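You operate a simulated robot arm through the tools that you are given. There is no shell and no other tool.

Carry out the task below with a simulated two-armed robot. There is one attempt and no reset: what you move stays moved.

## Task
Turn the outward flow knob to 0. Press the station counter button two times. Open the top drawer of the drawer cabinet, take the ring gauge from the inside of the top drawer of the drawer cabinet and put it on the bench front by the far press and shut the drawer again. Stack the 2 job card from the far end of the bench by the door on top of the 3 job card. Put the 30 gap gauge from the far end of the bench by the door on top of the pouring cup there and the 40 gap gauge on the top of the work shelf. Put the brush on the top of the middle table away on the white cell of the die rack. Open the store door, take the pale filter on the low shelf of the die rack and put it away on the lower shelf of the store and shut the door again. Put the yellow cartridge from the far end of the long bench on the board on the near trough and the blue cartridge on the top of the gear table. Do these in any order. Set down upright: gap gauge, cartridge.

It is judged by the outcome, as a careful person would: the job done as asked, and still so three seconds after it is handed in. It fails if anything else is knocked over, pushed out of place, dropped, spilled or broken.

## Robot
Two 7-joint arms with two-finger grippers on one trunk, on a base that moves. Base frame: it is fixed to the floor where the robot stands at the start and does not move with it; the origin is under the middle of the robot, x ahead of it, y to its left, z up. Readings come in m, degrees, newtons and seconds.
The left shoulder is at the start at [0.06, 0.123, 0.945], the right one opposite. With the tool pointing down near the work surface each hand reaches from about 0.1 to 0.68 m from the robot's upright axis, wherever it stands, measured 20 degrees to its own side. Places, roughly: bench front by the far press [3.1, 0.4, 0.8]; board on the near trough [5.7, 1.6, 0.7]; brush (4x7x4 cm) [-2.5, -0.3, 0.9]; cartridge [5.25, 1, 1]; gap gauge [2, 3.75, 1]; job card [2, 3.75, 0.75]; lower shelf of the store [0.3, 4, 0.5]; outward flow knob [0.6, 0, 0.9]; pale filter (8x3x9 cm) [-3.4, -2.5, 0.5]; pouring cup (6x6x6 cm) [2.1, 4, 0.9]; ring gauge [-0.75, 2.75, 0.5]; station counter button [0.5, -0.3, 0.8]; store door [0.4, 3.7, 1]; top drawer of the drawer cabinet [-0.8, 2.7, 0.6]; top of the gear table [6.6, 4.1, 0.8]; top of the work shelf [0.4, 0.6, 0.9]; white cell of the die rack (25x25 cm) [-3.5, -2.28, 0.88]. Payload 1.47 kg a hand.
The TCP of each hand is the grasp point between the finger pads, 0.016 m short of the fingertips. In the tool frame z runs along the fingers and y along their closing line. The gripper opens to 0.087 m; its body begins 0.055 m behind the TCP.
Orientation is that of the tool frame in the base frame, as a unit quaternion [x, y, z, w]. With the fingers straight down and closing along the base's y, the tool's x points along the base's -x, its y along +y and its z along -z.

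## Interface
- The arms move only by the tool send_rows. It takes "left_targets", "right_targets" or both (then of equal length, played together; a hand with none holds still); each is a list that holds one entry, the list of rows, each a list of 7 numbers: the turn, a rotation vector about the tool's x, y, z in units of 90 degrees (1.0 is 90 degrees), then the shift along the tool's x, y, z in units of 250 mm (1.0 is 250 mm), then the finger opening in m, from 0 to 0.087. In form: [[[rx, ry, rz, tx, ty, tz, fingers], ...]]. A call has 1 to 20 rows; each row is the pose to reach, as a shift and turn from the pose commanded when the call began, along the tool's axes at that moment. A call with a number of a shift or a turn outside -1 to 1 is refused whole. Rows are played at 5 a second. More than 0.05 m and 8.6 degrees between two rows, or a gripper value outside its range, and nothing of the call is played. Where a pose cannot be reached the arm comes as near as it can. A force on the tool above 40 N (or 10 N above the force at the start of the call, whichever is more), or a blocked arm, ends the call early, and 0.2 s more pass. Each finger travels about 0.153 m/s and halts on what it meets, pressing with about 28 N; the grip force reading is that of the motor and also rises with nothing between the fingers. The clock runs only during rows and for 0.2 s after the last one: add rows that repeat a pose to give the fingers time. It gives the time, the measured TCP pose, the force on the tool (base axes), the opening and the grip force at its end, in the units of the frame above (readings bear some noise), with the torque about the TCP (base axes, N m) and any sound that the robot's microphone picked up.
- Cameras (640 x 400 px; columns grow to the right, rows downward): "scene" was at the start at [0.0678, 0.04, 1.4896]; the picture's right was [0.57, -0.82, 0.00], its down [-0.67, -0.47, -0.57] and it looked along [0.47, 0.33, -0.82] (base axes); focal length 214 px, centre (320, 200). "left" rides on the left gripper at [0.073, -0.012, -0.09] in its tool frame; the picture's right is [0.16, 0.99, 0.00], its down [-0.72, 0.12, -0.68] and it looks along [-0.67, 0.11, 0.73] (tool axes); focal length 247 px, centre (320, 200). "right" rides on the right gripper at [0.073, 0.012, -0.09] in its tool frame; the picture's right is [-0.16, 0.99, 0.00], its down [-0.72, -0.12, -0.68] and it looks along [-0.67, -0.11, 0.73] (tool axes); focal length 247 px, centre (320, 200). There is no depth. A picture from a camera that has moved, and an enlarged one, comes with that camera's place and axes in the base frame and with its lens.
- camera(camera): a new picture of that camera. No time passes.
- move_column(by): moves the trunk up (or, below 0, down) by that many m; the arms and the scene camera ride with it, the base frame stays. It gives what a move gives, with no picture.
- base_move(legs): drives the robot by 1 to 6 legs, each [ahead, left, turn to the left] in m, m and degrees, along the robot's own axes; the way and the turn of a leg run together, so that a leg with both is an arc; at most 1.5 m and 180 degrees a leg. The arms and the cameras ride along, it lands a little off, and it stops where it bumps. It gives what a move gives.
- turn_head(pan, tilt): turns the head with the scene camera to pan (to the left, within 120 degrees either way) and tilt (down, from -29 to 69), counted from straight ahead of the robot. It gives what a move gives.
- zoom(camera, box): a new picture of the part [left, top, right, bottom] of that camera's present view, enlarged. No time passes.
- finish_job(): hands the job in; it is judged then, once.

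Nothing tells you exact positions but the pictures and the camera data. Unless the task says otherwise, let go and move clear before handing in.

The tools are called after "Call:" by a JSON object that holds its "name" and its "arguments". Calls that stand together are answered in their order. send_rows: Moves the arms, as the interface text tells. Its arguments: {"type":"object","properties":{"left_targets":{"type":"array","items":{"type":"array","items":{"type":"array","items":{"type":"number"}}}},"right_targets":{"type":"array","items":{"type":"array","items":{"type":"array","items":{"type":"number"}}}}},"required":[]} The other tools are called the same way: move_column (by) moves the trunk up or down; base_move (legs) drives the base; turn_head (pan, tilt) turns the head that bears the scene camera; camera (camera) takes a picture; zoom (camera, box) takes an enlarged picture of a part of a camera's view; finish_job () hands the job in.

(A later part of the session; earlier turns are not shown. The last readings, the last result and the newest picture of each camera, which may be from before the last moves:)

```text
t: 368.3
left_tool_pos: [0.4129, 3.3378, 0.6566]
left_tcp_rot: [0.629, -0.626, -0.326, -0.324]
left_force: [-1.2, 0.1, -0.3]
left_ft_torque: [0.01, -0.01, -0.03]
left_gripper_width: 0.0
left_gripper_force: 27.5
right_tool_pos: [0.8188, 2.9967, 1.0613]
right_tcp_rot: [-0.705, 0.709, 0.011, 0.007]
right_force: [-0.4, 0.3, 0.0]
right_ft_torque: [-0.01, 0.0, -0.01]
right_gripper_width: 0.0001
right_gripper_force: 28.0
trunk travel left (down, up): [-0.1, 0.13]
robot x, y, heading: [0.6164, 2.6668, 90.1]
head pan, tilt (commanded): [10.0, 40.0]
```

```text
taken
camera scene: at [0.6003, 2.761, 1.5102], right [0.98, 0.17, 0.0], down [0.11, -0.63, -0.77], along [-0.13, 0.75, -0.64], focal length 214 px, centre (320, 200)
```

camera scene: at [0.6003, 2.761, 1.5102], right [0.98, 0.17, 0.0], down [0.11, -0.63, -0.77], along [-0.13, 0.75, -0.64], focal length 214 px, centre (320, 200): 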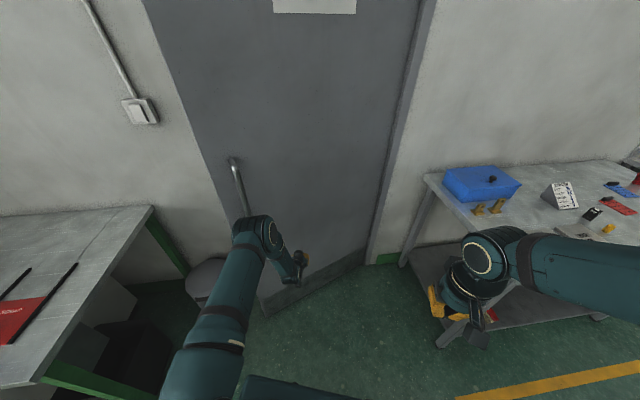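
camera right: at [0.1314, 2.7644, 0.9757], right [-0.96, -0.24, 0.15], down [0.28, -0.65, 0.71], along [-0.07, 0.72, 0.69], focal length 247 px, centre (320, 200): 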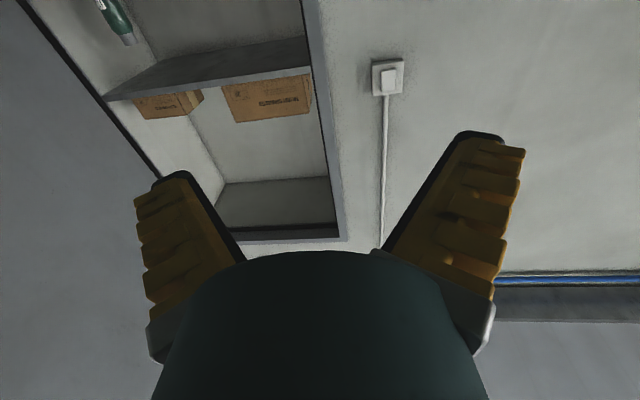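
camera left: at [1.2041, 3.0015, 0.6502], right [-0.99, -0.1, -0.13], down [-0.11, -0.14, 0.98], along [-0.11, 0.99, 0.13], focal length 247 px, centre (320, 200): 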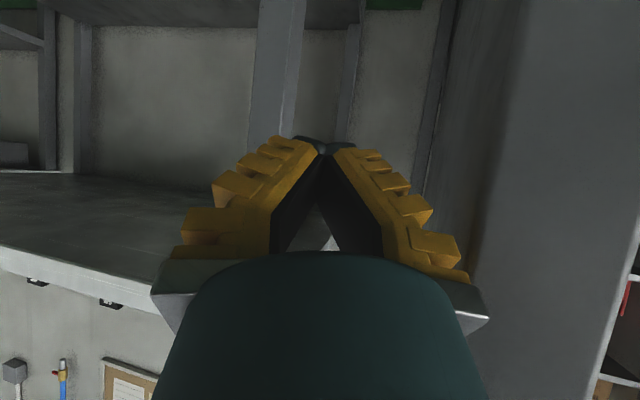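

Call:
{"name": "base_move", "arguments": {"legs": [[0.1, 0.03, 0]]}}

Call:
{"name": "base_move", "arguments": {"legs": [[0.08, 0.025, 0]]}}

Call:
{"name": "camera", "arguments": {"camera": "scene"}}

```text
t: 369.4
left_tool_pos: [0.3845, 3.4375, 0.6561]
left_tcp_rot: [0.629, -0.627, -0.326, -0.324]
left_force: [-1.4, 0.6, -0.2]
left_ft_torque: [-0.01, -0.03, -0.02]
left_gripper_width: 0.0
left_gripper_force: 28.0
right_tool_pos: [0.7895, 3.0953, 1.0617]
right_tcp_rot: [-0.705, 0.709, 0.012, 0.007]
right_force: [-0.1, 0.7, -0.7]
right_ft_torque: [-0.03, -0.03, 0.0]
right_gripper_width: 0.0
right_gripper_force: 28.1
trunk travel left (down, up): [-0.1, 0.13]
robot x, y, heading: [0.5884, 2.767, 90.0]
head pan, tilt (commanded): [10.0, 40.0]
```

```text
t: 370.3
left_tool_pos: [0.3793, 3.4624, 0.6535]
left_tcp_rot: [0.629, -0.629, -0.321, -0.325]
left_force: [0.1, 0.8, 0.0]
left_ft_torque: [0.04, -0.02, -0.04]
left_gripper_width: 0.0001
left_gripper_force: 28.1
right_tool_pos: [0.7821, 3.1222, 1.0625]
right_tcp_rot: [-0.704, 0.71, 0.011, 0.007]
right_force: [-0.8, 1.0, -0.6]
right_ft_torque: [-0.02, -0.04, -0.01]
right_gripper_width: 0.0
right_gripper_force: 28.4
trunk travel left (down, up): [-0.1, 0.13]
robot x, y, heading: [0.5782, 2.7908, 90.0]
head pan, tilt (commanded): [10.0, 40.0]
stopped in leg 1: the force on the tool passed its limit at 59 N (the readings are from after the stop); the commanded pose is now the measured one
```

```text
taken
camera scene: at [0.5622, 2.8883, 1.51], right [0.98, 0.17, 0.0], down [0.11, -0.64, -0.76], along [-0.13, 0.75, -0.64], focal length 214 px, centre (320, 200)
```

scene: 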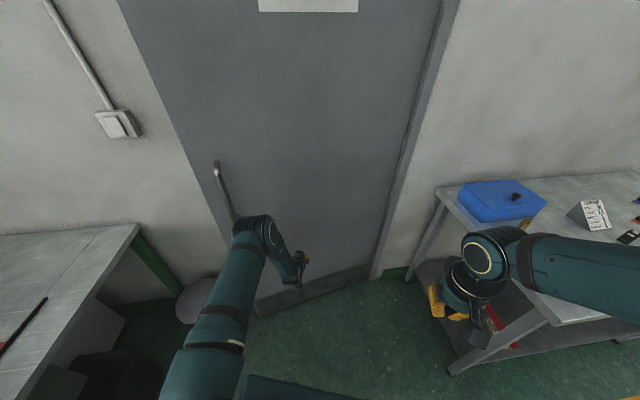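

Call:
{"name": "camera", "arguments": {"camera": "left"}}

Call:
{"name": "turn_head", "arguments": {"pan": 35, "tilt": 40}}

Call:
{"name": "camera", "arguments": {"camera": "scene"}}

```text
taken
camera left: at [0.3915, 3.3451, 0.6485], right [-0.99, -0.09, -0.13], down [-0.12, -0.13, 0.98], along [-0.11, 0.99, 0.12], focal length 247 px, centre (320, 200)
```

left: 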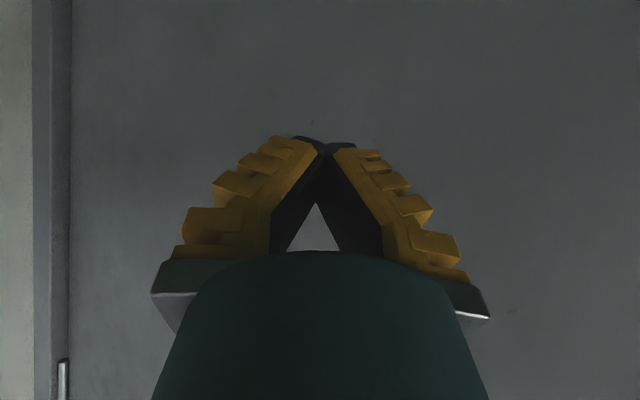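

```text
t: 371.2
left_tool_pos: [0.3813, 3.4599, 0.6565]
left_tcp_rot: [0.629, -0.628, -0.323, -0.325]
left_force: [-0.2, 0.2, 0.2]
left_ft_torque: [0.0, 0.0, 0.01]
left_gripper_width: 0.0001
left_gripper_force: 27.7
right_tool_pos: [0.7827, 3.12, 1.0626]
right_tcp_rot: [-0.703, 0.711, 0.012, 0.007]
right_force: [-0.1, 0.6, 0.1]
right_ft_torque: [-0.04, 0.0, 0.02]
right_gripper_width: 0.0001
right_gripper_force: 28.0
trunk travel left (down, up): [-0.1, 0.13]
robot x, y, heading: [0.5796, 2.7914, 89.9]
head pan, tilt (commanded): [35.0, 40.0]
```

```text
taken
camera scene: at [0.5292, 2.8712, 1.5103], right [0.82, 0.57, 0.0], down [0.37, -0.53, -0.77], along [-0.44, 0.63, -0.64], focal length 214 px, centre (320, 200)
```

scene: 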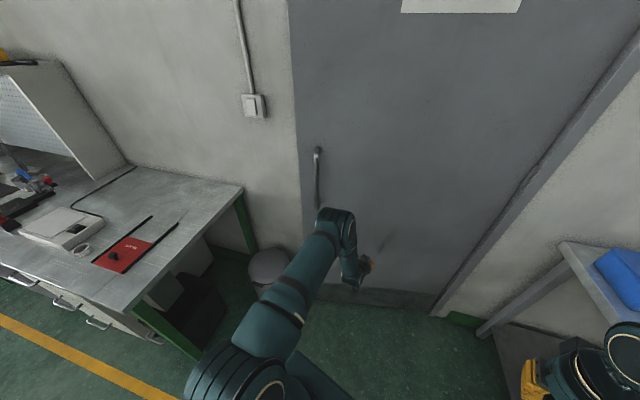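

The stop was an impact spike. I'll push gently with the arm instead.

Call:
{"name": "send_rows", "arguments": {"left_targets": [[[0, 0, 0, -0.023, 0.012, 0.033, 0.0], [0, 0, 0, -0.046, 0.024, 0.066, 0.0], [0, 0, 0, -0.069, 0.036, 0.098, 0.0], [0, 0, 0, -0.091, 0.048, 0.131, 0.0], [0, 0, 0, -0.114, 0.06, 0.164, 0.0], [0, 0, 0, -0.137, 0.072, 0.197, 0.0], [0, 0, 0, -0.16, 0.084, 0.23, 0.0], [0, 0, 0, -0.183, 0.096, 0.262, 0.0], [0, 0, 0, -0.206, 0.108, 0.295, 0.0], [0, 0, 0, -0.228, 0.12, 0.328, 0.0]]]}}

Call:
{"name": "camera", "arguments": {"camera": "scene"}}

```text
t: 373.4
left_tool_pos: [0.3505, 3.5611, 0.6554]
left_tcp_rot: [0.63, -0.628, -0.323, -0.324]
left_force: [-0.7, -0.5, 0.5]
left_ft_torque: [-0.01, 0.03, -0.03]
left_gripper_width: 0.0
left_gripper_force: 27.5
right_tool_pos: [0.7823, 3.1194, 1.0621]
right_tcp_rot: [-0.703, 0.711, 0.013, 0.006]
right_force: [0.0, 0.2, -0.6]
right_ft_torque: [-0.05, 0.03, 0.0]
right_gripper_width: 0.0
right_gripper_force: 28.2
trunk travel left (down, up): [-0.1, 0.13]
robot x, y, heading: [0.579, 2.7892, 90.1]
head pan, tilt (commanded): [35.0, 40.0]
```

```text
taken
camera scene: at [0.5293, 2.8713, 1.5103], right [0.82, 0.57, 0.0], down [0.37, -0.53, -0.77], along [-0.44, 0.63, -0.64], focal length 214 px, centre (320, 200)
```

scene: 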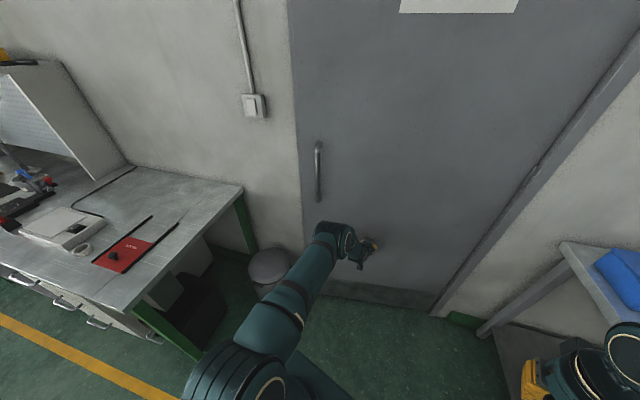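

Call:
{"name": "send_rows", "arguments": {"left_targets": [[[0, 0, 0, -0.023, 0.012, 0.033, 0.0], [0, 0, 0, -0.046, 0.024, 0.066, 0.0], [0, 0, 0, -0.069, 0.036, 0.098, 0.0], [0, 0, 0, -0.091, 0.048, 0.131, 0.0], [0, 0, 0, -0.114, 0.06, 0.164, 0.0], [0, 0, 0, -0.137, 0.072, 0.197, 0.0], [0, 0, 0, -0.16, 0.084, 0.23, 0.0], [0, 0, 0, -0.183, 0.096, 0.262, 0.0]]]}}

Call:
{"name": "camera", "arguments": {"camera": "scene"}}

```text
t: 375.2
left_tool_pos: [0.3378, 3.6319, 0.6655]
left_tcp_rot: [0.629, -0.628, -0.323, -0.325]
left_force: [-0.8, 0.8, -0.5]
left_ft_torque: [0.01, 0.0, 0.02]
left_gripper_width: 0.0003
left_gripper_force: 27.9
left hand out of reach, approached as far as the arm can: row 7, 8
right_tool_pos: [0.7843, 3.1208, 1.0623]
right_tcp_rot: [-0.704, 0.71, 0.012, 0.006]
right_force: [-0.4, 0.7, -0.4]
right_ft_torque: [0.02, 0.0, -0.01]
right_gripper_width: 0.0
right_gripper_force: 28.1
trunk travel left (down, up): [-0.1, 0.13]
robot x, y, heading: [0.58, 2.7943, 90.2]
head pan, tilt (commanded): [35.0, 40.0]
```

```text
taken
camera scene: at [0.5299, 2.8713, 1.5103], right [0.82, 0.57, 0.0], down [0.37, -0.53, -0.77], along [-0.44, 0.63, -0.64], focal length 214 px, centre (320, 200)
```

scene: 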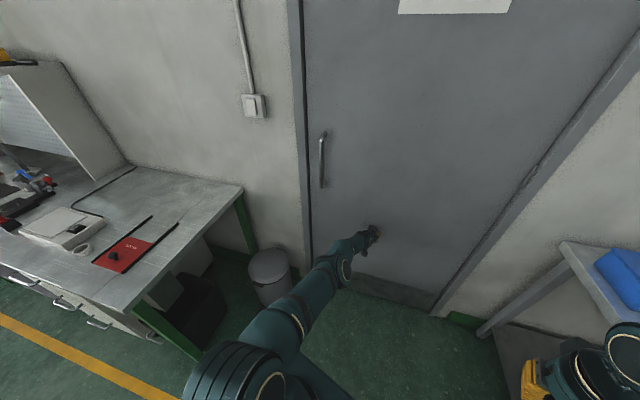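

Almost closed; the frame strip is visible again. I'll step the base forward with the hand drawn back, then push gently to seat it.

Call:
{"name": "send_rows", "arguments": {"left_targets": [[[0, 0, 0, 0.08, -0.03, -0.115, 0.0], [0, 0, 0, 0.16, -0.06, -0.23, 0.0], [0, 0, 0, 0.24, -0.09, -0.345, 0.0], [0, 0, 0, 0.32, -0.12, -0.46, 0.0]]]}}

Call:
{"name": "base_move", "arguments": {"legs": [[0.12, 0.03, 0]]}}

Call:
{"name": "send_rows", "arguments": {"left_targets": [[[0, 0, 0, -0.023, 0.008, 0.033, 0.0], [0, 0, 0, -0.046, 0.016, 0.066, 0.0], [0, 0, 0, -0.069, 0.024, 0.098, 0.0], [0, 0, 0, -0.091, 0.032, 0.131, 0.0], [0, 0, 0, -0.114, 0.04, 0.164, 0.0], [0, 0, 0, -0.137, 0.048, 0.197, 0.0], [0, 0, 0, -0.16, 0.056, 0.23, 0.0], [0, 0, 0, -0.183, 0.064, 0.262, 0.0], [0, 0, 0, -0.206, 0.072, 0.295, 0.0], [0, 0, 0, -0.228, 0.08, 0.328, 0.0]]]}}

Call:
{"name": "camera", "arguments": {"camera": "scene"}}

```text
t: 376.2
left_tool_pos: [0.3677, 3.4917, 0.6677]
left_tcp_rot: [0.629, -0.627, -0.324, -0.325]
left_force: [-0.1, 0.9, -0.1]
left_ft_torque: [0.0, 0.03, 0.01]
left_gripper_width: 0.0
left_gripper_force: 27.2
right_tool_pos: [0.7825, 3.1196, 1.0626]
right_tcp_rot: [-0.703, 0.711, 0.012, 0.006]
right_force: [0.8, -0.2, -0.9]
right_ft_torque: [-0.01, -0.02, -0.02]
right_gripper_width: 0.0
right_gripper_force: 27.8
trunk travel left (down, up): [-0.1, 0.13]
robot x, y, heading: [0.5795, 2.7935, 89.9]
head pan, tilt (commanded): [35.0, 40.0]
```

```text
t: 377.4
left_tool_pos: [0.3392, 3.613, 0.6665]
left_tcp_rot: [0.63, -0.629, -0.322, -0.323]
left_force: [0.3, 0.0, 0.0]
left_ft_torque: [0.01, -0.04, -0.01]
left_gripper_width: 0.0001
left_gripper_force: 27.8
right_tool_pos: [0.7531, 3.2409, 1.0617]
right_tcp_rot: [-0.703, 0.711, 0.012, 0.007]
right_force: [0.0, 0.5, -0.8]
right_ft_torque: [-0.02, -0.04, 0.01]
right_gripper_width: 0.0001
right_gripper_force: 27.8
trunk travel left (down, up): [-0.1, 0.13]
robot x, y, heading: [0.5504, 2.9115, 89.5]
head pan, tilt (commanded): [35.0, 40.0]
```

```text
t: 378.3
left_tool_pos: [0.3357, 3.6348, 0.6636]
left_tcp_rot: [-0.631, 0.631, 0.317, 0.322]
left_force: [3.5, -24.2, 18.0]
left_ft_torque: [0.42, 0.44, 0.48]
left_gripper_width: 0.0
left_gripper_force: 26.3
right_tool_pos: [0.7529, 3.2357, 1.0633]
right_tcp_rot: [-0.703, 0.711, 0.014, 0.007]
right_force: [0.5, 0.3, 0.1]
right_ft_torque: [0.05, -0.02, 0.02]
right_gripper_width: 0.0
right_gripper_force: 27.8
trunk travel left (down, up): [-0.1, 0.13]
robot x, y, heading: [0.5468, 2.9127, 89.9]
head pan, tilt (commanded): [35.0, 40.0]
stopped in row 4 (left hand): the force on the tool passed its limit at 56 N (the readings are from after the stop); the commanded pose is now the measured one
```

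```text
taken
camera scene: at [0.5005, 2.9856, 1.5108], right [0.82, 0.57, 0.0], down [0.37, -0.52, -0.77], along [-0.44, 0.63, -0.64], focal length 214 px, centre (320, 200)
```

scene: 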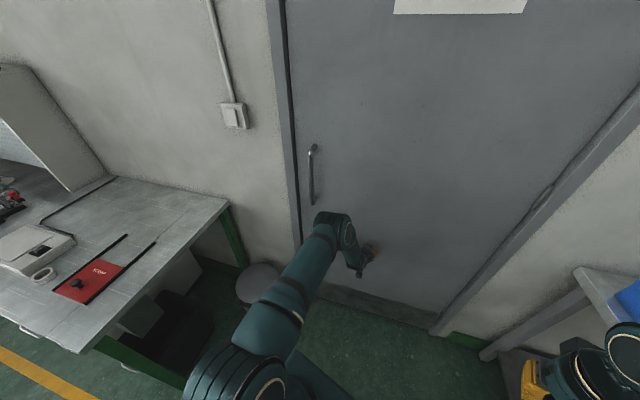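

The door is firmly against its frame. I'll retract and check that it stays shut.

Call:
{"name": "send_rows", "arguments": {"left_targets": [[[0, 0, 0, 0.08, -0.03, -0.115, 0.0], [0, 0, 0, 0.16, -0.06, -0.23, 0.0], [0, 0, 0, 0.24, -0.09, -0.345, 0.0], [0, 0, 0, 0.32, -0.12, -0.46, 0.0]]]}}

Call:
{"name": "base_move", "arguments": {"legs": [[-0.5, -0.1, 0]]}}

Call:
{"name": "turn_head", "arguments": {"pan": 15, "tilt": 25}}

Call:
{"name": "camera", "arguments": {"camera": "scene"}}

Call:
{"name": "zoom", "arguments": {"camera": "scene", "box": [250, 20, 350, 300]}}

```text
t: 379.3
left_tool_pos: [0.365, 3.4972, 0.6661]
left_tcp_rot: [-0.63, 0.631, 0.316, 0.322]
left_force: [-0.4, -0.5, 0.6]
left_ft_torque: [0.03, -0.01, 0.01]
left_gripper_width: 0.0
left_gripper_force: 27.8
right_tool_pos: [0.754, 3.2394, 1.0615]
right_tcp_rot: [-0.703, 0.711, 0.012, 0.006]
right_force: [0.5, -0.2, -0.6]
right_ft_torque: [0.0, 0.01, 0.02]
right_gripper_width: 0.0004
right_gripper_force: 28.1
trunk travel left (down, up): [-0.1, 0.13]
robot x, y, heading: [0.5504, 2.912, 89.9]
head pan, tilt (commanded): [35.0, 40.0]
```

```text
t: 382.3
left_tool_pos: [0.4665, 2.9993, 0.6662]
left_tcp_rot: [-0.627, 0.635, 0.315, 0.324]
left_force: [-0.6, -0.1, 1.0]
left_ft_torque: [-0.03, -0.04, 0.02]
left_gripper_width: 0.0
left_gripper_force: 27.8
right_tool_pos: [0.8515, 2.7362, 1.0625]
right_tcp_rot: [-0.701, 0.713, 0.012, 0.006]
right_force: [-0.8, -0.3, 0.5]
right_ft_torque: [0.05, 0.02, 0.03]
right_gripper_width: 0.0001
right_gripper_force: 28.1
trunk travel left (down, up): [-0.1, 0.13]
robot x, y, heading: [0.6437, 2.4124, 89.5]
head pan, tilt (commanded): [35.0, 40.0]
```

```text
t: 383.1
left_tool_pos: [0.4668, 2.9995, 0.6646]
left_tcp_rot: [-0.628, 0.634, 0.315, 0.323]
left_force: [0.5, 0.3, -0.8]
left_ft_torque: [-0.02, 0.0, 0.04]
left_gripper_width: 0.0
left_gripper_force: 27.8
right_tool_pos: [0.8529, 2.739, 1.0625]
right_tcp_rot: [-0.701, 0.713, 0.012, 0.007]
right_force: [-0.1, 0.5, -0.9]
right_ft_torque: [0.02, 0.01, 0.01]
right_gripper_width: 0.0
right_gripper_force: 28.1
trunk travel left (down, up): [-0.1, 0.13]
robot x, y, heading: [0.6493, 2.4141, 89.6]
head pan, tilt (commanded): [15.0, 25.0]
```

```text
taken
camera scene: at [0.6226, 2.5099, 1.5336], right [0.97, 0.25, 0.0], down [0.11, -0.41, -0.91], along [-0.23, 0.88, -0.42], focal length 214 px, centre (320, 200)
```

scene: 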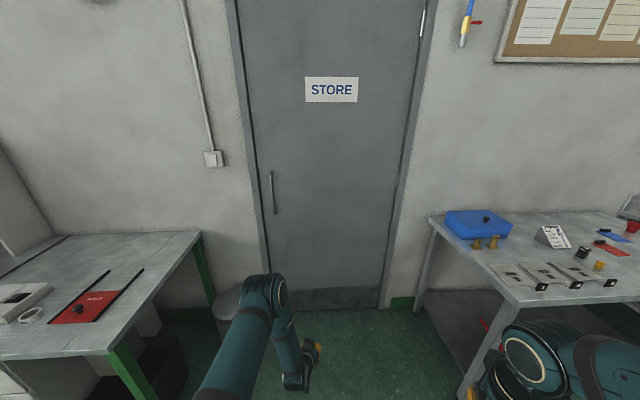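

```text
1.43 times, centred on (300, 160) of scene
camera zoom: at [0.6226, 2.5099, 1.5336], right [0.97, 0.25, 0.0], down [0.11, -0.41, -0.91], along [-0.23, 0.88, -0.42], focal length 306 px, centre (349, 257)
```

zoom: 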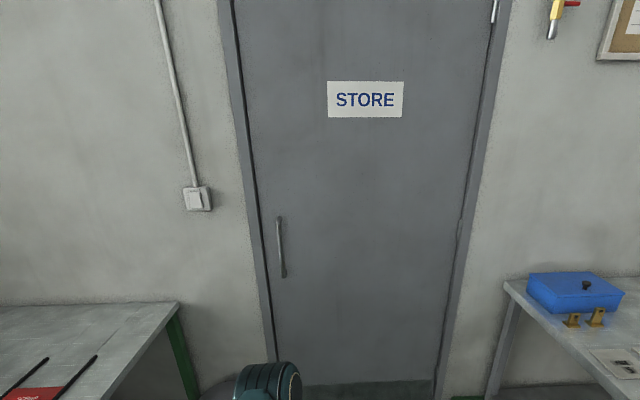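

The door is closed exactly as before. Next is the drawer cabinet: I'll drive in front of it and look closely at the top drawer "GAUGES".

Call:
{"name": "base_move", "arguments": {"legs": [[-0.55, 0, 0], [0, 0.9, 0], [0, 0, 17.5]]}}

Call:
{"name": "turn_head", "arguments": {"pan": 15, "tilt": 45}}

Call:
{"name": "camera", "arguments": {"camera": "scene"}}

Call:
{"name": "camera", "arguments": {"camera": "left"}}

```text
t: 395.2
left_tool_pos: [-0.6041, 2.378, 0.6655]
left_tcp_rot: [0.715, -0.534, -0.359, -0.273]
left_force: [-0.2, 0.2, -0.1]
left_ft_torque: [-0.02, -0.04, 0.03]
left_gripper_width: 0.0
left_gripper_force: 28.1
right_tool_pos: [-0.1567, 2.2423, 1.0627]
right_tcp_rot: [0.799, -0.601, -0.012, -0.004]
right_force: [-0.7, -0.1, -0.6]
right_ft_torque: [-0.01, -0.04, -0.01]
right_gripper_width: 0.0
right_gripper_force: 28.4
trunk travel left (down, up): [-0.1, 0.13]
robot x, y, heading: [-0.2581, 1.8755, 106.7]
head pan, tilt (commanded): [15.0, 25.0]
```

```text
t: 396.0
left_tool_pos: [-0.6032, 2.3802, 0.6652]
left_tcp_rot: [0.715, -0.533, -0.36, -0.273]
left_force: [0.1, 0.6, -0.7]
left_ft_torque: [0.0, -0.05, 0.04]
left_gripper_width: 0.0001
left_gripper_force: 28.1
right_tool_pos: [-0.1571, 2.2431, 1.0626]
right_tcp_rot: [0.799, -0.601, -0.013, -0.004]
right_force: [-0.3, 0.0, 0.2]
right_ft_torque: [-0.05, 0.02, 0.05]
right_gripper_width: 0.0001
right_gripper_force: 28.2
trunk travel left (down, up): [-0.1, 0.13]
robot x, y, heading: [-0.2568, 1.8684, 106.7]
head pan, tilt (commanded): [15.0, 45.0]
```

```text
taken
camera scene: at [-0.3046, 1.9484, 1.5031], right [0.85, 0.52, 0.0], down [0.37, -0.6, -0.71], along [-0.37, 0.6, -0.71], focal length 214 px, centre (320, 200)
```

scene: 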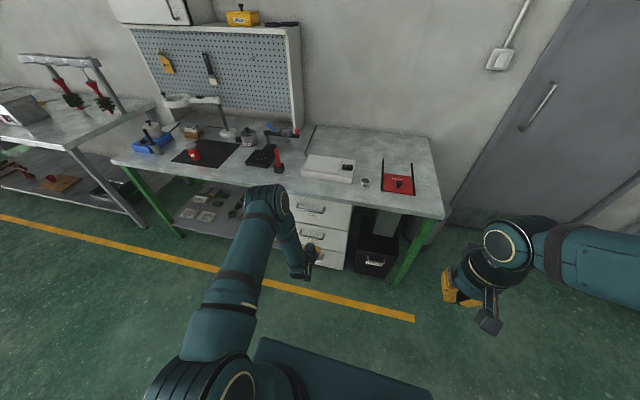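

```text
taken
camera left: at [-0.5593, 2.2709, 0.6608], right [-0.92, -0.37, -0.13], down [-0.08, -0.15, 0.99], along [-0.38, 0.92, 0.11], focal length 247 px, centre (320, 200)
```

left: 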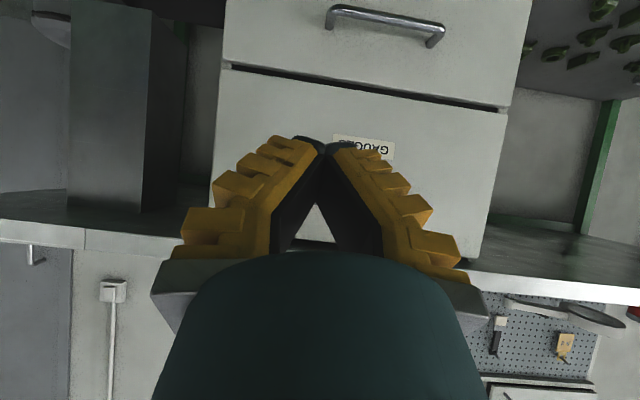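

Call:
{"name": "zoom", "arguments": {"camera": "scene", "box": [260, 170, 380, 290]}}

Call:
{"name": "zoom", "arguments": {"camera": "left", "box": [200, 0, 540, 240]}}

```text
3.33 times, centred on (320, 230) of scene
camera zoom: at [-0.3046, 1.9484, 1.5031], right [0.85, 0.52, 0.0], down [0.37, -0.6, -0.71], along [-0.37, 0.6, -0.71], focal length 715 px, centre (320, 100)
```

zoom: 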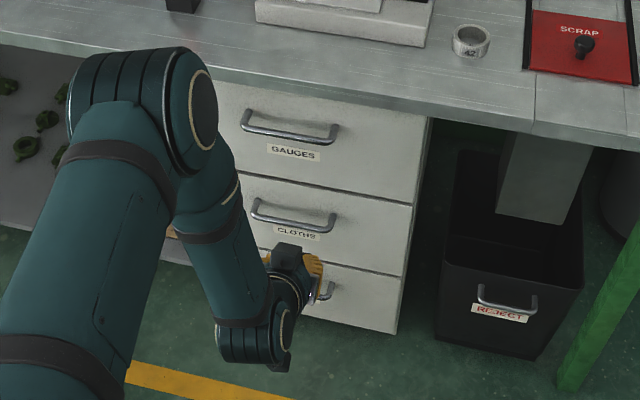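

```text
1.67 times, centred on (370, 120) of left
camera zoom: at [-0.5593, 2.2709, 0.6608], right [-0.92, -0.37, -0.13], down [-0.08, -0.15, 0.99], along [-0.38, 0.92, 0.11], focal length 412 px, centre (237, 333)
```

zoom: 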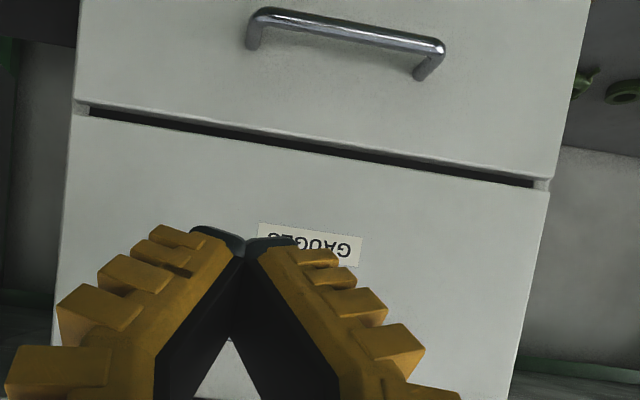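

Call:
{"name": "send_rows", "arguments": {"left_targets": [[[0, 0, 0, -0.13, -0.05, -0.12, 0.03], [0, 0, 0, -0.26, -0.1, -0.24, 0.06], [0, 0, 0, -0.39, -0.15, -0.36, 0.087], [0, 0, 0, -0.45, -0.2, -0.45, 0.087], [0, 0, 0, -0.45, -0.2, -0.45, 0.087]]]}}

Call:
{"name": "camera", "arguments": {"camera": "left"}}

Call:
{"name": "zoom", "arguments": {"camera": "scene", "box": [260, 170, 380, 290]}}

```text
t: 397.2
left_tool_pos: [-0.5505, 2.3707, 0.8222]
left_tcp_rot: [0.715, -0.533, -0.36, -0.272]
left_force: [0.7, -0.2, 0.3]
left_ft_torque: [0.0, 0.02, -0.01]
left_gripper_width: 0.087
left_gripper_force: 0.1
right_tool_pos: [-0.1569, 2.2431, 1.0621]
right_tcp_rot: [0.799, -0.601, -0.013, -0.004]
right_force: [0.4, 0.5, 0.4]
right_ft_torque: [-0.01, 0.01, -0.01]
right_gripper_width: 0.0
right_gripper_force: 27.8
trunk travel left (down, up): [-0.1, 0.13]
robot x, y, heading: [-0.2591, 1.8698, 106.8]
head pan, tilt (commanded): [15.0, 45.0]
```

```text
taken
camera left: at [-0.5063, 2.2616, 0.818], right [-0.92, -0.37, -0.13], down [-0.08, -0.15, 0.99], along [-0.38, 0.92, 0.11], focal length 247 px, centre (320, 200)
```

left: 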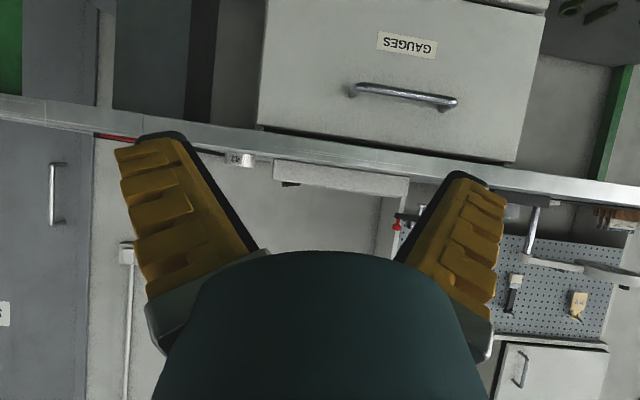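

```text
3.33 times, centred on (320, 230) of scene
camera zoom: at [-0.3048, 1.9486, 1.503], right [0.85, 0.52, 0.0], down [0.37, -0.6, -0.71], along [-0.37, 0.6, -0.71], focal length 715 px, centre (320, 100)
```

zoom: 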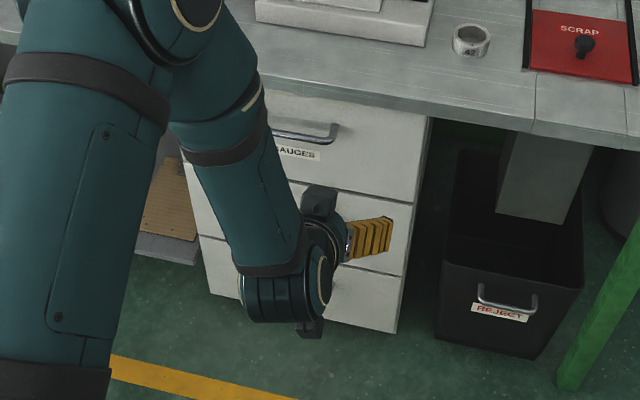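

The top drawer handle fixes at about [-0.738, 2.561, 0.692]. I'll lower the trunk, level the left hand toward it, and roll it so the fingers close vertically on the bar.

Call:
{"name": "move_column", "arguments": {"by": -0.1}}

Call:
{"name": "send_rows", "arguments": {"left_targets": [[[0, -0.048, 0, -0.03, 0.083, 0.074, 0.06], [0, -0.097, 0, -0.059, 0.167, 0.148, 0.05], [0, -0.145, 0, -0.088, 0.25, 0.222, 0.045], [0, -0.193, 0, -0.118, 0.333, 0.297, 0.045], [0, -0.242, 0, -0.148, 0.417, 0.371, 0.045], [0, -0.29, 0, -0.177, 0.5, 0.445, 0.045], [0, -0.29, 0, -0.177, 0.5, 0.445, 0.045]]]}}

Call:
{"name": "send_rows", "arguments": {"left_targets": [[[0, 0, -0.083, 0, 0, 0, 0.045], [0, 0, -0.167, 0, 0, 0, 0.045], [0, 0, -0.25, 0, 0, 0, 0.045], [0, 0, -0.333, 0, 0, 0, 0.045], [0, 0, -0.417, 0, 0, 0, 0.045], [0, 0, -0.5, 0, 0, 0, 0.045], [0, 0, -0.583, 0, 0, 0, 0.045], [0, 0, -0.667, 0, 0, 0, 0.045], [0, 0, -0.75, 0, 0, 0, 0.045], [0, 0, -0.833, 0, 0, 0, 0.045], [0, 0, -0.917, 0, 0, 0, 0.045], [0, 0, -1.0, 0, 0, 0, 0.045]]]}}

Call:
{"name": "camera", "arguments": {"camera": "left"}}

Call:
{"name": "camera", "arguments": {"camera": "scene"}}

```text
t: 398.5
left_tool_pos: [-0.5509, 2.3694, 0.7231]
left_tcp_rot: [0.716, -0.532, -0.361, -0.272]
left_force: [-0.3, 0.1, 0.2]
left_ft_torque: [0.01, 0.0, 0.02]
left_gripper_width: 0.0868
left_gripper_force: 0.1
right_tool_pos: [-0.1577, 2.2426, 0.962]
right_tcp_rot: [0.799, -0.601, -0.012, -0.004]
right_force: [0.2, 0.1, 0.0]
right_ft_torque: [-0.01, 0.03, -0.01]
right_gripper_width: 0.0
right_gripper_force: 28.1
trunk travel left (down, up): [0.0, 0.23]
robot x, y, heading: [-0.2611, 1.8731, 106.4]
head pan, tilt (commanded): [15.0, 45.0]
```

```text
t: 400.1
left_tool_pos: [-0.703, 2.4453, 0.6921]
left_tcp_rot: [0.615, -0.458, -0.512, -0.387]
left_force: [0.2, 0.7, -0.6]
left_ft_torque: [-0.02, -0.01, -0.02]
left_gripper_width: 0.0506
left_gripper_force: 4.3
right_tool_pos: [-0.1576, 2.2424, 0.9629]
right_tcp_rot: [0.799, -0.601, -0.013, -0.005]
right_force: [0.4, 0.2, 1.1]
right_ft_torque: [-0.02, -0.02, 0.0]
right_gripper_width: 0.0
right_gripper_force: 28.3
trunk travel left (down, up): [0.0, 0.23]
robot x, y, heading: [-0.2599, 1.8744, 106.6]
head pan, tilt (commanded): [15.0, 45.0]
```

```text
t: 402.7
left_tool_pos: [-0.7035, 2.4457, 0.6924]
left_tcp_rot: [0.759, 0.113, -0.089, -0.635]
left_force: [0.2, -0.1, 0.8]
left_ft_torque: [-0.04, -0.01, -0.02]
left_gripper_width: 0.0503
left_gripper_force: 3.8
right_tool_pos: [-0.1566, 2.2435, 0.9629]
right_tcp_rot: [0.799, -0.601, -0.012, -0.004]
right_force: [0.7, 0.8, -0.7]
right_ft_torque: [-0.03, 0.03, -0.01]
right_gripper_width: 0.0
right_gripper_force: 27.8
trunk travel left (down, up): [0.0, 0.23]
robot x, y, heading: [-0.2617, 1.8706, 106.6]
head pan, tilt (commanded): [15.0, 45.0]
```

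```text
taken
camera left: at [-0.6085, 2.3828, 0.7209], right [0.21, -0.12, -0.97], down [-0.5, -0.87, 0.0], along [-0.84, 0.48, -0.24], focal length 247 px, centre (320, 200)
```

left: 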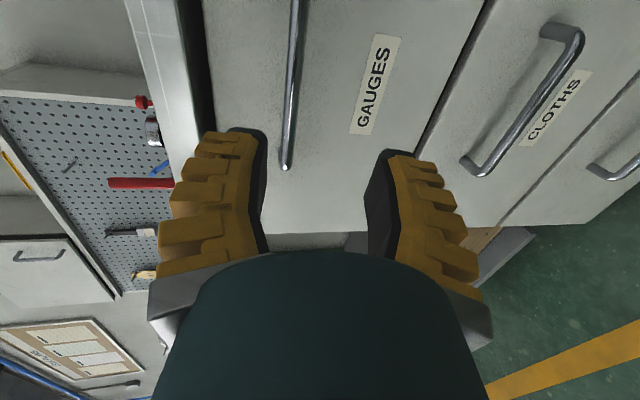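

```text
taken
camera scene: at [-0.3046, 1.9484, 1.4031], right [0.85, 0.52, 0.0], down [0.37, -0.6, -0.71], along [-0.37, 0.6, -0.71], focal length 214 px, centre (320, 200)
```

scene: 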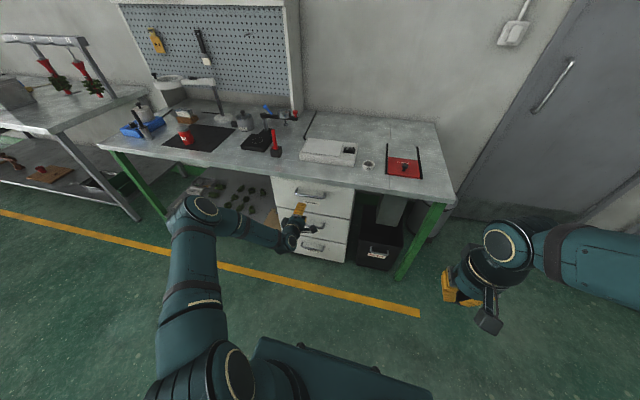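

The bar lines up at z≈0.694. I'll move in and close on the handle.

Call:
{"name": "send_rows", "arguments": {"left_targets": [[[0, 0, 0, 0, -0.07, 0.12, 0.045], [0, 0, 0, 0, -0.085, 0.24, 0.045], [0, 0, 0, 0, -0.09, 0.36, 0.045], [0, 0, 0, 0, -0.09, 0.447, 0.045], [0, 0, 0, 0, -0.09, 0.447, 0.045]]]}}

Call:
{"name": "camera", "arguments": {"camera": "left"}}

```text
t: 403.9
left_tool_pos: [-0.7356, 2.556, 0.6935]
left_tcp_rot: [0.759, 0.112, -0.089, -0.635]
left_force: [0.1, -0.5, -0.4]
left_ft_torque: [0.01, 0.05, 0.01]
left_gripper_width: 0.0506
left_gripper_force: 4.5
right_tool_pos: [-0.1566, 2.2425, 0.9629]
right_tcp_rot: [0.799, -0.601, -0.014, -0.005]
right_force: [-0.2, 0.7, 0.4]
right_ft_torque: [-0.01, 0.01, -0.03]
right_gripper_width: 0.0002
right_gripper_force: 28.0
trunk travel left (down, up): [0.0, 0.23]
robot x, y, heading: [-0.2591, 1.8691, 106.4]
head pan, tilt (commanded): [15.0, 45.0]
```

```text
taken
camera left: at [-0.6404, 2.4926, 0.7228], right [0.21, -0.12, -0.97], down [-0.5, -0.87, 0.0], along [-0.84, 0.48, -0.24], focal length 247 px, centre (320, 200)
```

left: 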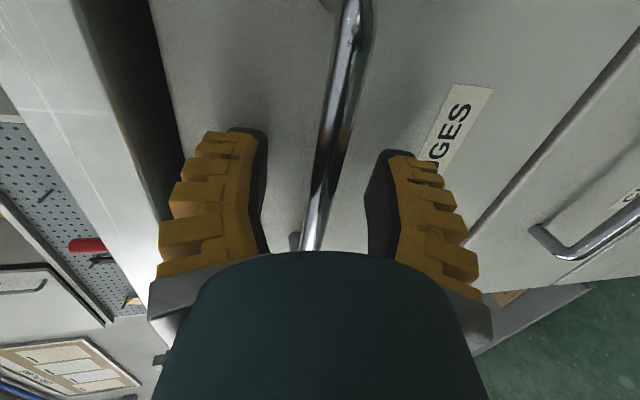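

Call:
{"name": "send_rows", "arguments": {"left_targets": [[[0, 0, 0, 0, 0, 0, 0.02], [0, 0, 0, 0, 0, 0, 0.0], [0, 0, 0, 0, 0, 0, 0.0]]]}}

Call:
{"name": "base_move", "arguments": {"legs": [[-0.08, 0, 0]]}}

Call:
{"name": "camera", "arguments": {"camera": "left"}}

Call:
{"name": "zoom", "arguments": {"camera": "scene", "box": [240, 150, 380, 290]}}

```text
t: 404.7
left_tool_pos: [-0.7347, 2.5563, 0.6929]
left_tcp_rot: [0.76, 0.111, -0.088, -0.635]
left_force: [0.6, 0.2, -3.3]
left_ft_torque: [0.0, 0.01, 0.03]
left_gripper_width: 0.0062
left_gripper_force: 28.4
right_tool_pos: [-0.1566, 2.2429, 0.9616]
right_tcp_rot: [0.799, -0.601, -0.013, -0.004]
right_force: [-0.1, 0.0, -0.1]
right_ft_torque: [-0.01, 0.02, 0.02]
right_gripper_width: 0.0
right_gripper_force: 27.9
trunk travel left (down, up): [0.0, 0.23]
robot x, y, heading: [-0.2572, 1.8691, 106.8]
head pan, tilt (commanded): [15.0, 45.0]
```

```text
t: 405.8
left_tool_pos: [-0.7126, 2.48, 0.6944]
left_tcp_rot: [0.759, 0.112, -0.089, -0.635]
left_force: [-0.2, -0.7, -3.2]
left_ft_torque: [0.06, 0.04, -0.04]
left_gripper_width: 0.0
left_gripper_force: 28.9
right_tool_pos: [-0.1346, 2.1669, 0.9613]
right_tcp_rot: [0.799, -0.601, -0.011, -0.005]
right_force: [0.8, 0.3, -0.2]
right_ft_torque: [-0.01, -0.02, 0.0]
right_gripper_width: 0.0
right_gripper_force: 28.0
trunk travel left (down, up): [0.0, 0.23]
robot x, y, heading: [-0.2378, 1.7958, 106.5]
head pan, tilt (commanded): [15.0, 45.0]
```

```text
taken
camera left: at [-0.6185, 2.4162, 0.7227], right [0.21, -0.12, -0.97], down [-0.5, -0.87, 0.0], along [-0.84, 0.48, -0.24], focal length 247 px, centre (320, 200)
```

left: 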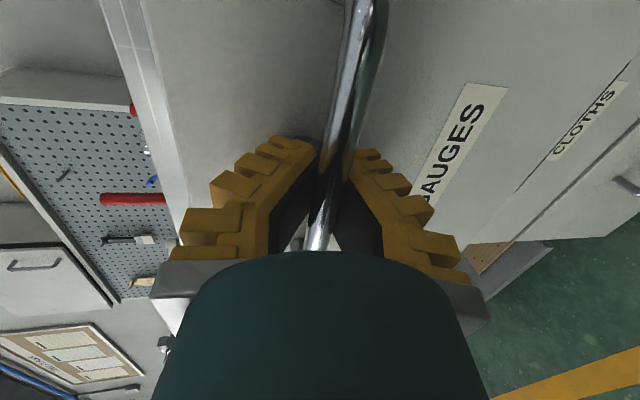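

```text
2.86 times, centred on (310, 220) of scene
camera zoom: at [-0.2822, 1.8722, 1.4031], right [0.85, 0.52, 0.0], down [0.37, -0.6, -0.71], along [-0.37, 0.6, -0.71], focal length 613 px, centre (349, 143)
```

zoom: 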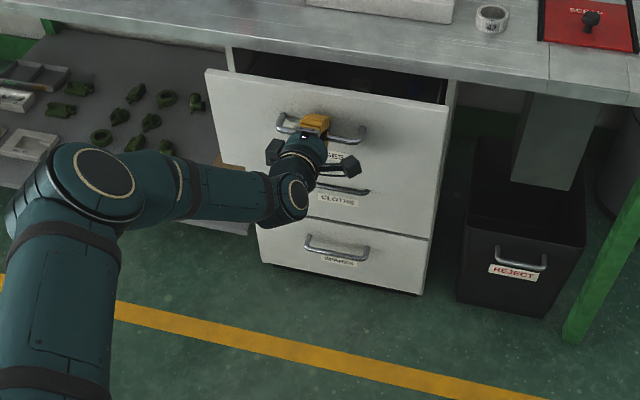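

The drawer is sliding open. I'll pull further.

Call:
{"name": "base_move", "arguments": {"legs": [[-0.1, 0, 0]]}}

Call:
{"name": "base_move", "arguments": {"legs": [[-0.08, 0, 0]]}}

Call:
{"name": "zoom", "arguments": {"camera": "scene", "box": [240, 110, 380, 230]}}

Call:
{"name": "camera", "arguments": {"camera": "left"}}

```text
t: 406.9
left_tool_pos: [-0.6852, 2.3845, 0.6929]
left_tcp_rot: [0.759, 0.113, -0.091, -0.635]
left_force: [-0.4, -0.4, -1.8]
left_ft_torque: [-0.01, 0.04, -0.04]
left_gripper_width: 0.0
left_gripper_force: 28.3
right_tool_pos: [-0.1072, 2.072, 0.9639]
right_tcp_rot: [0.8, -0.6, -0.013, -0.005]
right_force: [-0.9, 0.4, 0.4]
right_ft_torque: [0.03, 0.02, 0.04]
right_gripper_width: 0.0
right_gripper_force: 27.6
trunk travel left (down, up): [0.0, 0.23]
robot x, y, heading: [-0.2081, 1.6996, 106.6]
head pan, tilt (commanded): [15.0, 45.0]
```

```text
t: 408.0
left_tool_pos: [-0.6628, 2.3062, 0.6948]
left_tcp_rot: [0.759, 0.113, -0.092, -0.635]
left_force: [-0.3, 0.0, -1.6]
left_ft_torque: [0.04, 0.03, 0.05]
left_gripper_width: 0.0
left_gripper_force: 28.0
right_tool_pos: [-0.0837, 1.9967, 0.9627]
right_tcp_rot: [0.8, -0.6, -0.013, -0.004]
right_force: [-1.0, 0.0, 0.5]
right_ft_torque: [0.06, 0.05, 0.0]
right_gripper_width: 0.0
right_gripper_force: 27.7
trunk travel left (down, up): [0.0, 0.23]
robot x, y, heading: [-0.1821, 1.6239, 106.6]
head pan, tilt (commanded): [15.0, 45.0]
```

```text
3.33 times, centred on (310, 170) of scene
camera zoom: at [-0.2311, 1.7008, 1.4031], right [0.85, 0.53, 0.0], down [0.37, -0.6, -0.71], along [-0.37, 0.6, -0.71], focal length 715 px, centre (353, 300)
```

zoom: 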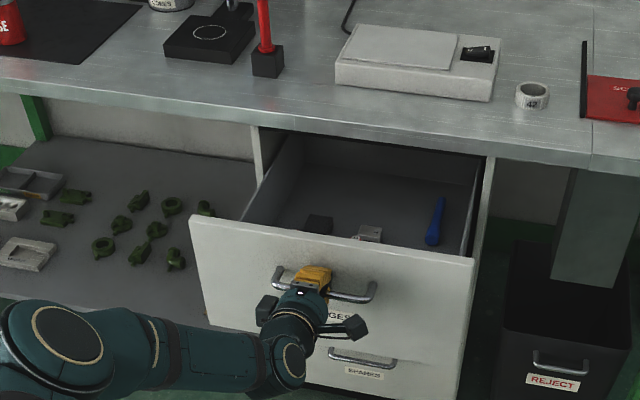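

```text
taken
camera left: at [-0.569, 2.2444, 0.7228], right [0.21, -0.12, -0.97], down [-0.5, -0.87, 0.0], along [-0.84, 0.48, -0.24], focal length 247 px, centre (320, 200)
```

left: 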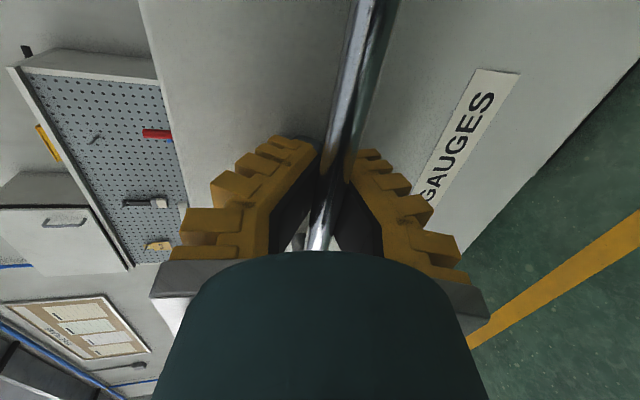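

Call:
{"name": "base_move", "arguments": {"legs": [[-0.07, 0, 0]]}}

Call:
{"name": "send_rows", "arguments": {"left_targets": [[[0, 0, 0, 0, 0, 0, 0.03], [0, 0, 0, 0, 0, 0, 0.05], [0, 0, 0, 0, 0, 0, 0.05], [0, 0, 0, 0, 0, -0.12, 0.05], [0, 0, 0, 0, 0, -0.24, 0.05], [0, 0, 0, 0, 0, -0.36, 0.05]]]}}

Call:
{"name": "turn_head", "arguments": {"pan": 20, "tilt": 45}}

Call:
{"name": "camera", "arguments": {"camera": "scene"}}

Call:
{"name": "zoom", "arguments": {"camera": "scene", "box": [240, 110, 400, 230]}}

```text
t: 409.0
left_tool_pos: [-0.6447, 2.2423, 0.6939]
left_tcp_rot: [0.759, 0.113, -0.091, -0.635]
left_force: [-0.6, -0.1, -1.1]
left_ft_torque: [0.03, 0.03, -0.01]
left_gripper_width: 0.0
left_gripper_force: 28.9
right_tool_pos: [-0.0636, 1.9304, 0.9632]
right_tcp_rot: [0.8, -0.6, -0.013, -0.004]
right_force: [-1.4, -0.3, -0.4]
right_ft_torque: [0.02, -0.02, -0.01]
right_gripper_width: 0.0
right_gripper_force: 27.5
trunk travel left (down, up): [0.0, 0.23]
robot x, y, heading: [-0.1658, 1.5581, 106.7]
head pan, tilt (commanded): [15.0, 45.0]
```

```text
t: 410.4
left_tool_pos: [-0.6195, 2.1566, 0.7096]
left_tcp_rot: [0.759, 0.113, -0.091, -0.635]
left_force: [0.8, 0.0, -0.8]
left_ft_torque: [-0.03, 0.0, 0.01]
left_gripper_width: 0.0552
left_gripper_force: 3.6
right_tool_pos: [-0.0637, 1.9302, 0.9616]
right_tcp_rot: [0.8, -0.6, -0.013, -0.005]
right_force: [-0.5, 0.2, -0.1]
right_ft_torque: [0.0, 0.0, -0.03]
right_gripper_width: 0.0
right_gripper_force: 28.0
trunk travel left (down, up): [0.0, 0.23]
robot x, y, heading: [-0.1654, 1.56, 106.6]
head pan, tilt (commanded): [15.0, 45.0]
```

```text
t: 411.1
left_tool_pos: [-0.6185, 2.1567, 0.7085]
left_tcp_rot: [0.759, 0.114, -0.091, -0.635]
left_force: [0.8, 0.3, 0.3]
left_ft_torque: [-0.01, 0.02, 0.0]
left_gripper_width: 0.0555
left_gripper_force: 3.5
right_tool_pos: [-0.0637, 1.9304, 0.9628]
right_tcp_rot: [0.8, -0.6, -0.014, -0.004]
right_force: [0.4, 0.0, -0.8]
right_ft_torque: [0.02, 0.01, -0.01]
right_gripper_width: 0.0
right_gripper_force: 28.4
trunk travel left (down, up): [0.0, 0.23]
robot x, y, heading: [-0.1619, 1.5545, 107.0]
head pan, tilt (commanded): [20.0, 45.0]
```

```text
taken
camera scene: at [-0.2171, 1.6315, 1.4031], right [0.8, 0.6, 0.0], down [0.42, -0.57, -0.71], along [-0.42, 0.57, -0.71], focal length 214 px, centre (320, 200)
```

scene: 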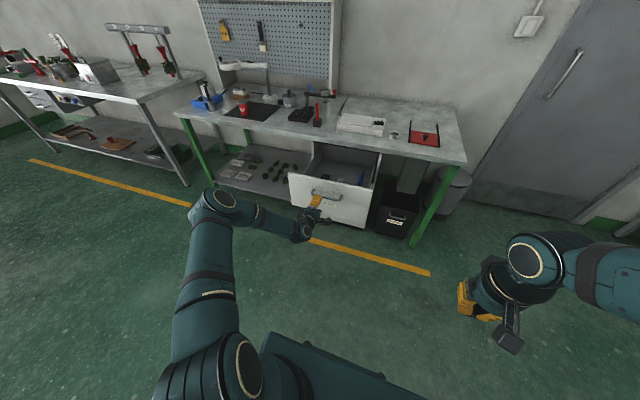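

```text
3.33 times, centred on (320, 170) of scene
camera zoom: at [-0.2171, 1.6315, 1.4031], right [0.8, 0.6, 0.0], down [0.42, -0.57, -0.71], along [-0.42, 0.57, -0.71], focal length 715 px, centre (320, 300)
```

zoom: 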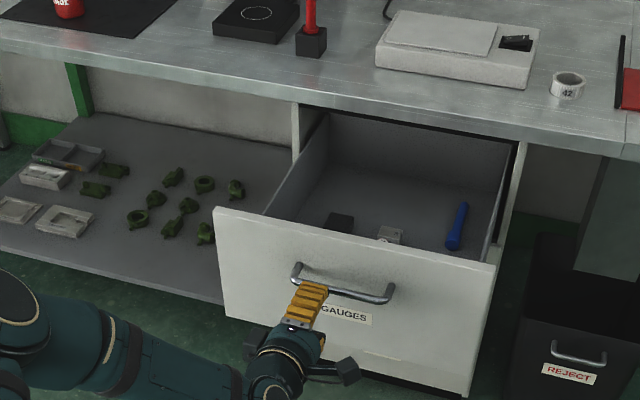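

The drawer is open about 31 cm. I'll tuck the left arm back to tool-down and shift so the right hand can look into the drawer from above.

Call:
{"name": "send_rows", "arguments": {"left_targets": [[[0, 0, 0.083, 0, 0, -0.04, 0.05], [0, 0, 0.167, 0, 0, -0.08, 0.05], [0, 0, 0.25, 0, 0, -0.12, 0.05], [0, 0, 0.333, 0, 0, -0.16, 0.05], [0, 0, 0.417, 0, 0, -0.2, 0.05], [0, 0, 0.5, 0, 0, -0.24, 0.05], [0, 0, 0.583, 0, 0, -0.28, 0.05], [0, 0, 0.667, 0, 0, -0.32, 0.05], [0, 0, 0.75, 0, 0, -0.36, 0.05], [0, 0, 0.833, 0, 0, -0.4, 0.05], [0, 0, 0.917, 0, 0, -0.44, 0.05], [0, 0, 1.0, 0, 0, -0.48, 0.05]]]}}

Call:
{"name": "send_rows", "arguments": {"left_targets": [[[0, 0.081, 0, -0.09, -0.01, -0.04, 0.05], [0, 0.162, 0, -0.18, -0.02, -0.08, 0.05], [0, 0.243, 0, -0.27, -0.03, -0.12, 0.05], [0, 0.324, 0, -0.36, -0.04, -0.16, 0.05], [0, 0.405, 0, -0.45, -0.05, -0.2, 0.05], [0, 0.486, 0, -0.54, -0.06, -0.24, 0.05], [0, 0.567, 0, -0.63, -0.07, -0.28, 0.05], [0, 0.648, 0, -0.72, -0.08, -0.32, 0.05], [0, 0.729, 0, -0.81, -0.09, -0.36, 0.05], [0, 0.81, 0, -0.9, -0.1, -0.4, 0.05], [0, 0.885, 0, -1.0, -0.1, -0.44, 0.05]]]}}

Call:
{"name": "move_column", "arguments": {"by": 0.1}}

Call:
{"name": "base_move", "arguments": {"legs": [[0, 0.4, 0], [0.35, 0, 0]]}}

Call:
{"name": "turn_head", "arguments": {"pan": -10, "tilt": 60}}

Call:
{"name": "camera", "arguments": {"camera": "scene"}}

Call:
{"name": "camera", "arguments": {"camera": "right"}}

```text
t: 413.7
left_tool_pos: [-0.5861, 2.0443, 0.7308]
left_tcp_rot: [0.616, -0.457, -0.515, -0.384]
left_force: [-0.6, -0.6, -0.4]
left_ft_torque: [-0.02, -0.01, 0.0]
left_gripper_width: 0.0554
left_gripper_force: 4.2
right_tool_pos: [-0.064, 1.9313, 0.9633]
right_tcp_rot: [0.8, -0.6, -0.013, -0.004]
right_force: [-0.1, 0.5, -0.1]
right_ft_torque: [0.02, 0.02, -0.02]
right_gripper_width: 0.0003
right_gripper_force: 28.8
trunk travel left (down, up): [0.0, 0.23]
robot x, y, heading: [-0.1609, 1.5586, 106.8]
head pan, tilt (commanded): [20.0, 45.0]
```

```text
t: 416.1
left_tool_pos: [-0.5423, 1.9894, 0.9976]
left_tcp_rot: [0.802, -0.597, 0.002, -0.002]
left_force: [-0.1, -0.7, -0.3]
left_ft_torque: [0.01, -0.03, 0.01]
left_gripper_width: 0.055
left_gripper_force: 3.8
right_tool_pos: [-0.0654, 1.9299, 0.9633]
right_tcp_rot: [0.8, -0.6, -0.013, -0.005]
right_force: [0.3, 0.3, 0.8]
right_ft_torque: [0.02, -0.01, -0.01]
right_gripper_width: 0.0
right_gripper_force: 28.5
trunk travel left (down, up): [0.0, 0.23]
robot x, y, heading: [-0.1651, 1.5592, 106.6]
head pan, tilt (commanded): [20.0, 45.0]
```

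```text
t: 417.4
left_tool_pos: [-0.5445, 1.989, 1.0971]
left_tcp_rot: [0.802, -0.597, 0.0, -0.003]
left_force: [-0.2, 0.4, 0.3]
left_ft_torque: [0.0, 0.01, -0.02]
left_gripper_width: 0.0554
left_gripper_force: 4.0
right_tool_pos: [-0.0648, 1.9319, 1.0624]
right_tcp_rot: [0.799, -0.601, -0.013, -0.005]
right_force: [0.1, 0.4, 0.8]
right_ft_torque: [0.01, 0.0, -0.03]
right_gripper_width: 0.0
right_gripper_force: 27.8
trunk travel left (down, up): [-0.1, 0.13]
robot x, y, heading: [-0.1672, 1.5562, 106.9]
head pan, tilt (commanded): [20.0, 45.0]
```

```text
t: 423.4
left_tool_pos: [-1.0325, 2.2087, 1.0963]
left_tcp_rot: [0.803, -0.596, 0.001, -0.002]
left_force: [0.4, 0.6, 0.3]
left_ft_torque: [-0.03, 0.01, -0.05]
left_gripper_width: 0.0551
left_gripper_force: 4.2
right_tool_pos: [-0.5513, 2.1516, 1.0623]
right_tcp_rot: [0.8, -0.6, -0.013, -0.005]
right_force: [-0.6, 0.6, 0.3]
right_ft_torque: [-0.02, -0.02, -0.01]
right_gripper_width: 0.0
right_gripper_force: 28.0
trunk travel left (down, up): [-0.1, 0.13]
robot x, y, heading: [-0.6505, 1.7761, 106.7]
head pan, tilt (commanded): [20.0, 45.0]
```

```text
t: 424.3
left_tool_pos: [-1.0309, 2.2082, 1.0963]
left_tcp_rot: [0.803, -0.596, 0.0, -0.004]
left_force: [0.5, 0.5, 0.8]
left_ft_torque: [0.03, -0.01, -0.02]
left_gripper_width: 0.0552
left_gripper_force: 4.0
right_tool_pos: [-0.5513, 2.151, 1.0617]
right_tcp_rot: [0.8, -0.6, -0.013, -0.004]
right_force: [0.0, 0.6, 0.0]
right_ft_torque: [-0.01, 0.02, 0.05]
right_gripper_width: 0.0
right_gripper_force: 27.8
trunk travel left (down, up): [-0.1, 0.13]
robot x, y, heading: [-0.6503, 1.7754, 106.7]
head pan, tilt (commanded): [-10.0, 60.0]
```

```text
taken
camera scene: at [-0.6633, 1.853, 1.4836], right [0.99, 0.12, 0.0], down [0.1, -0.86, -0.5], along [-0.06, 0.5, -0.87], focal length 214 px, centre (320, 200)
```

scene: 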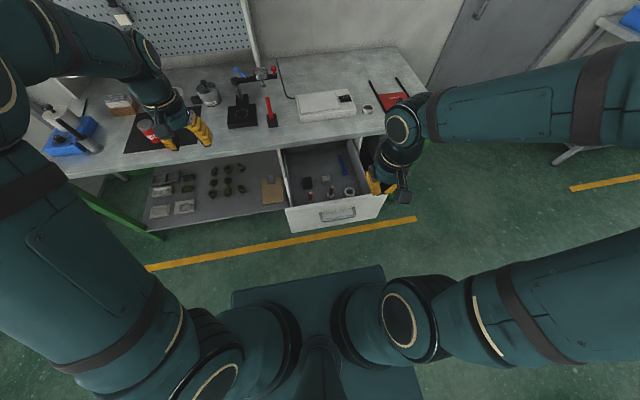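

```text
taken
camera right: at [-0.5422, 2.0758, 1.1501], right [-0.99, -0.13, 0.01], down [-0.08, 0.71, 0.7], along [-0.1, 0.69, -0.72], focal length 247 px, centre (320, 200)
```

right: 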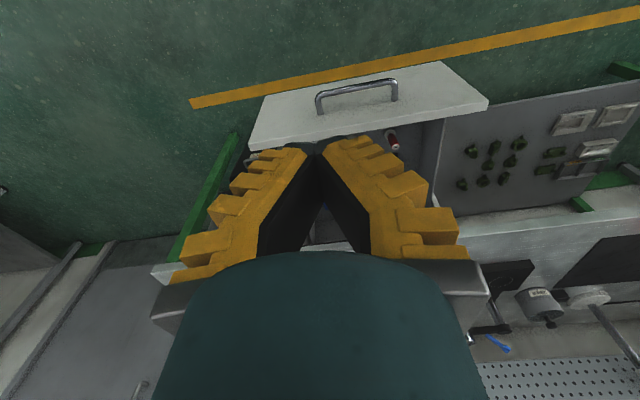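

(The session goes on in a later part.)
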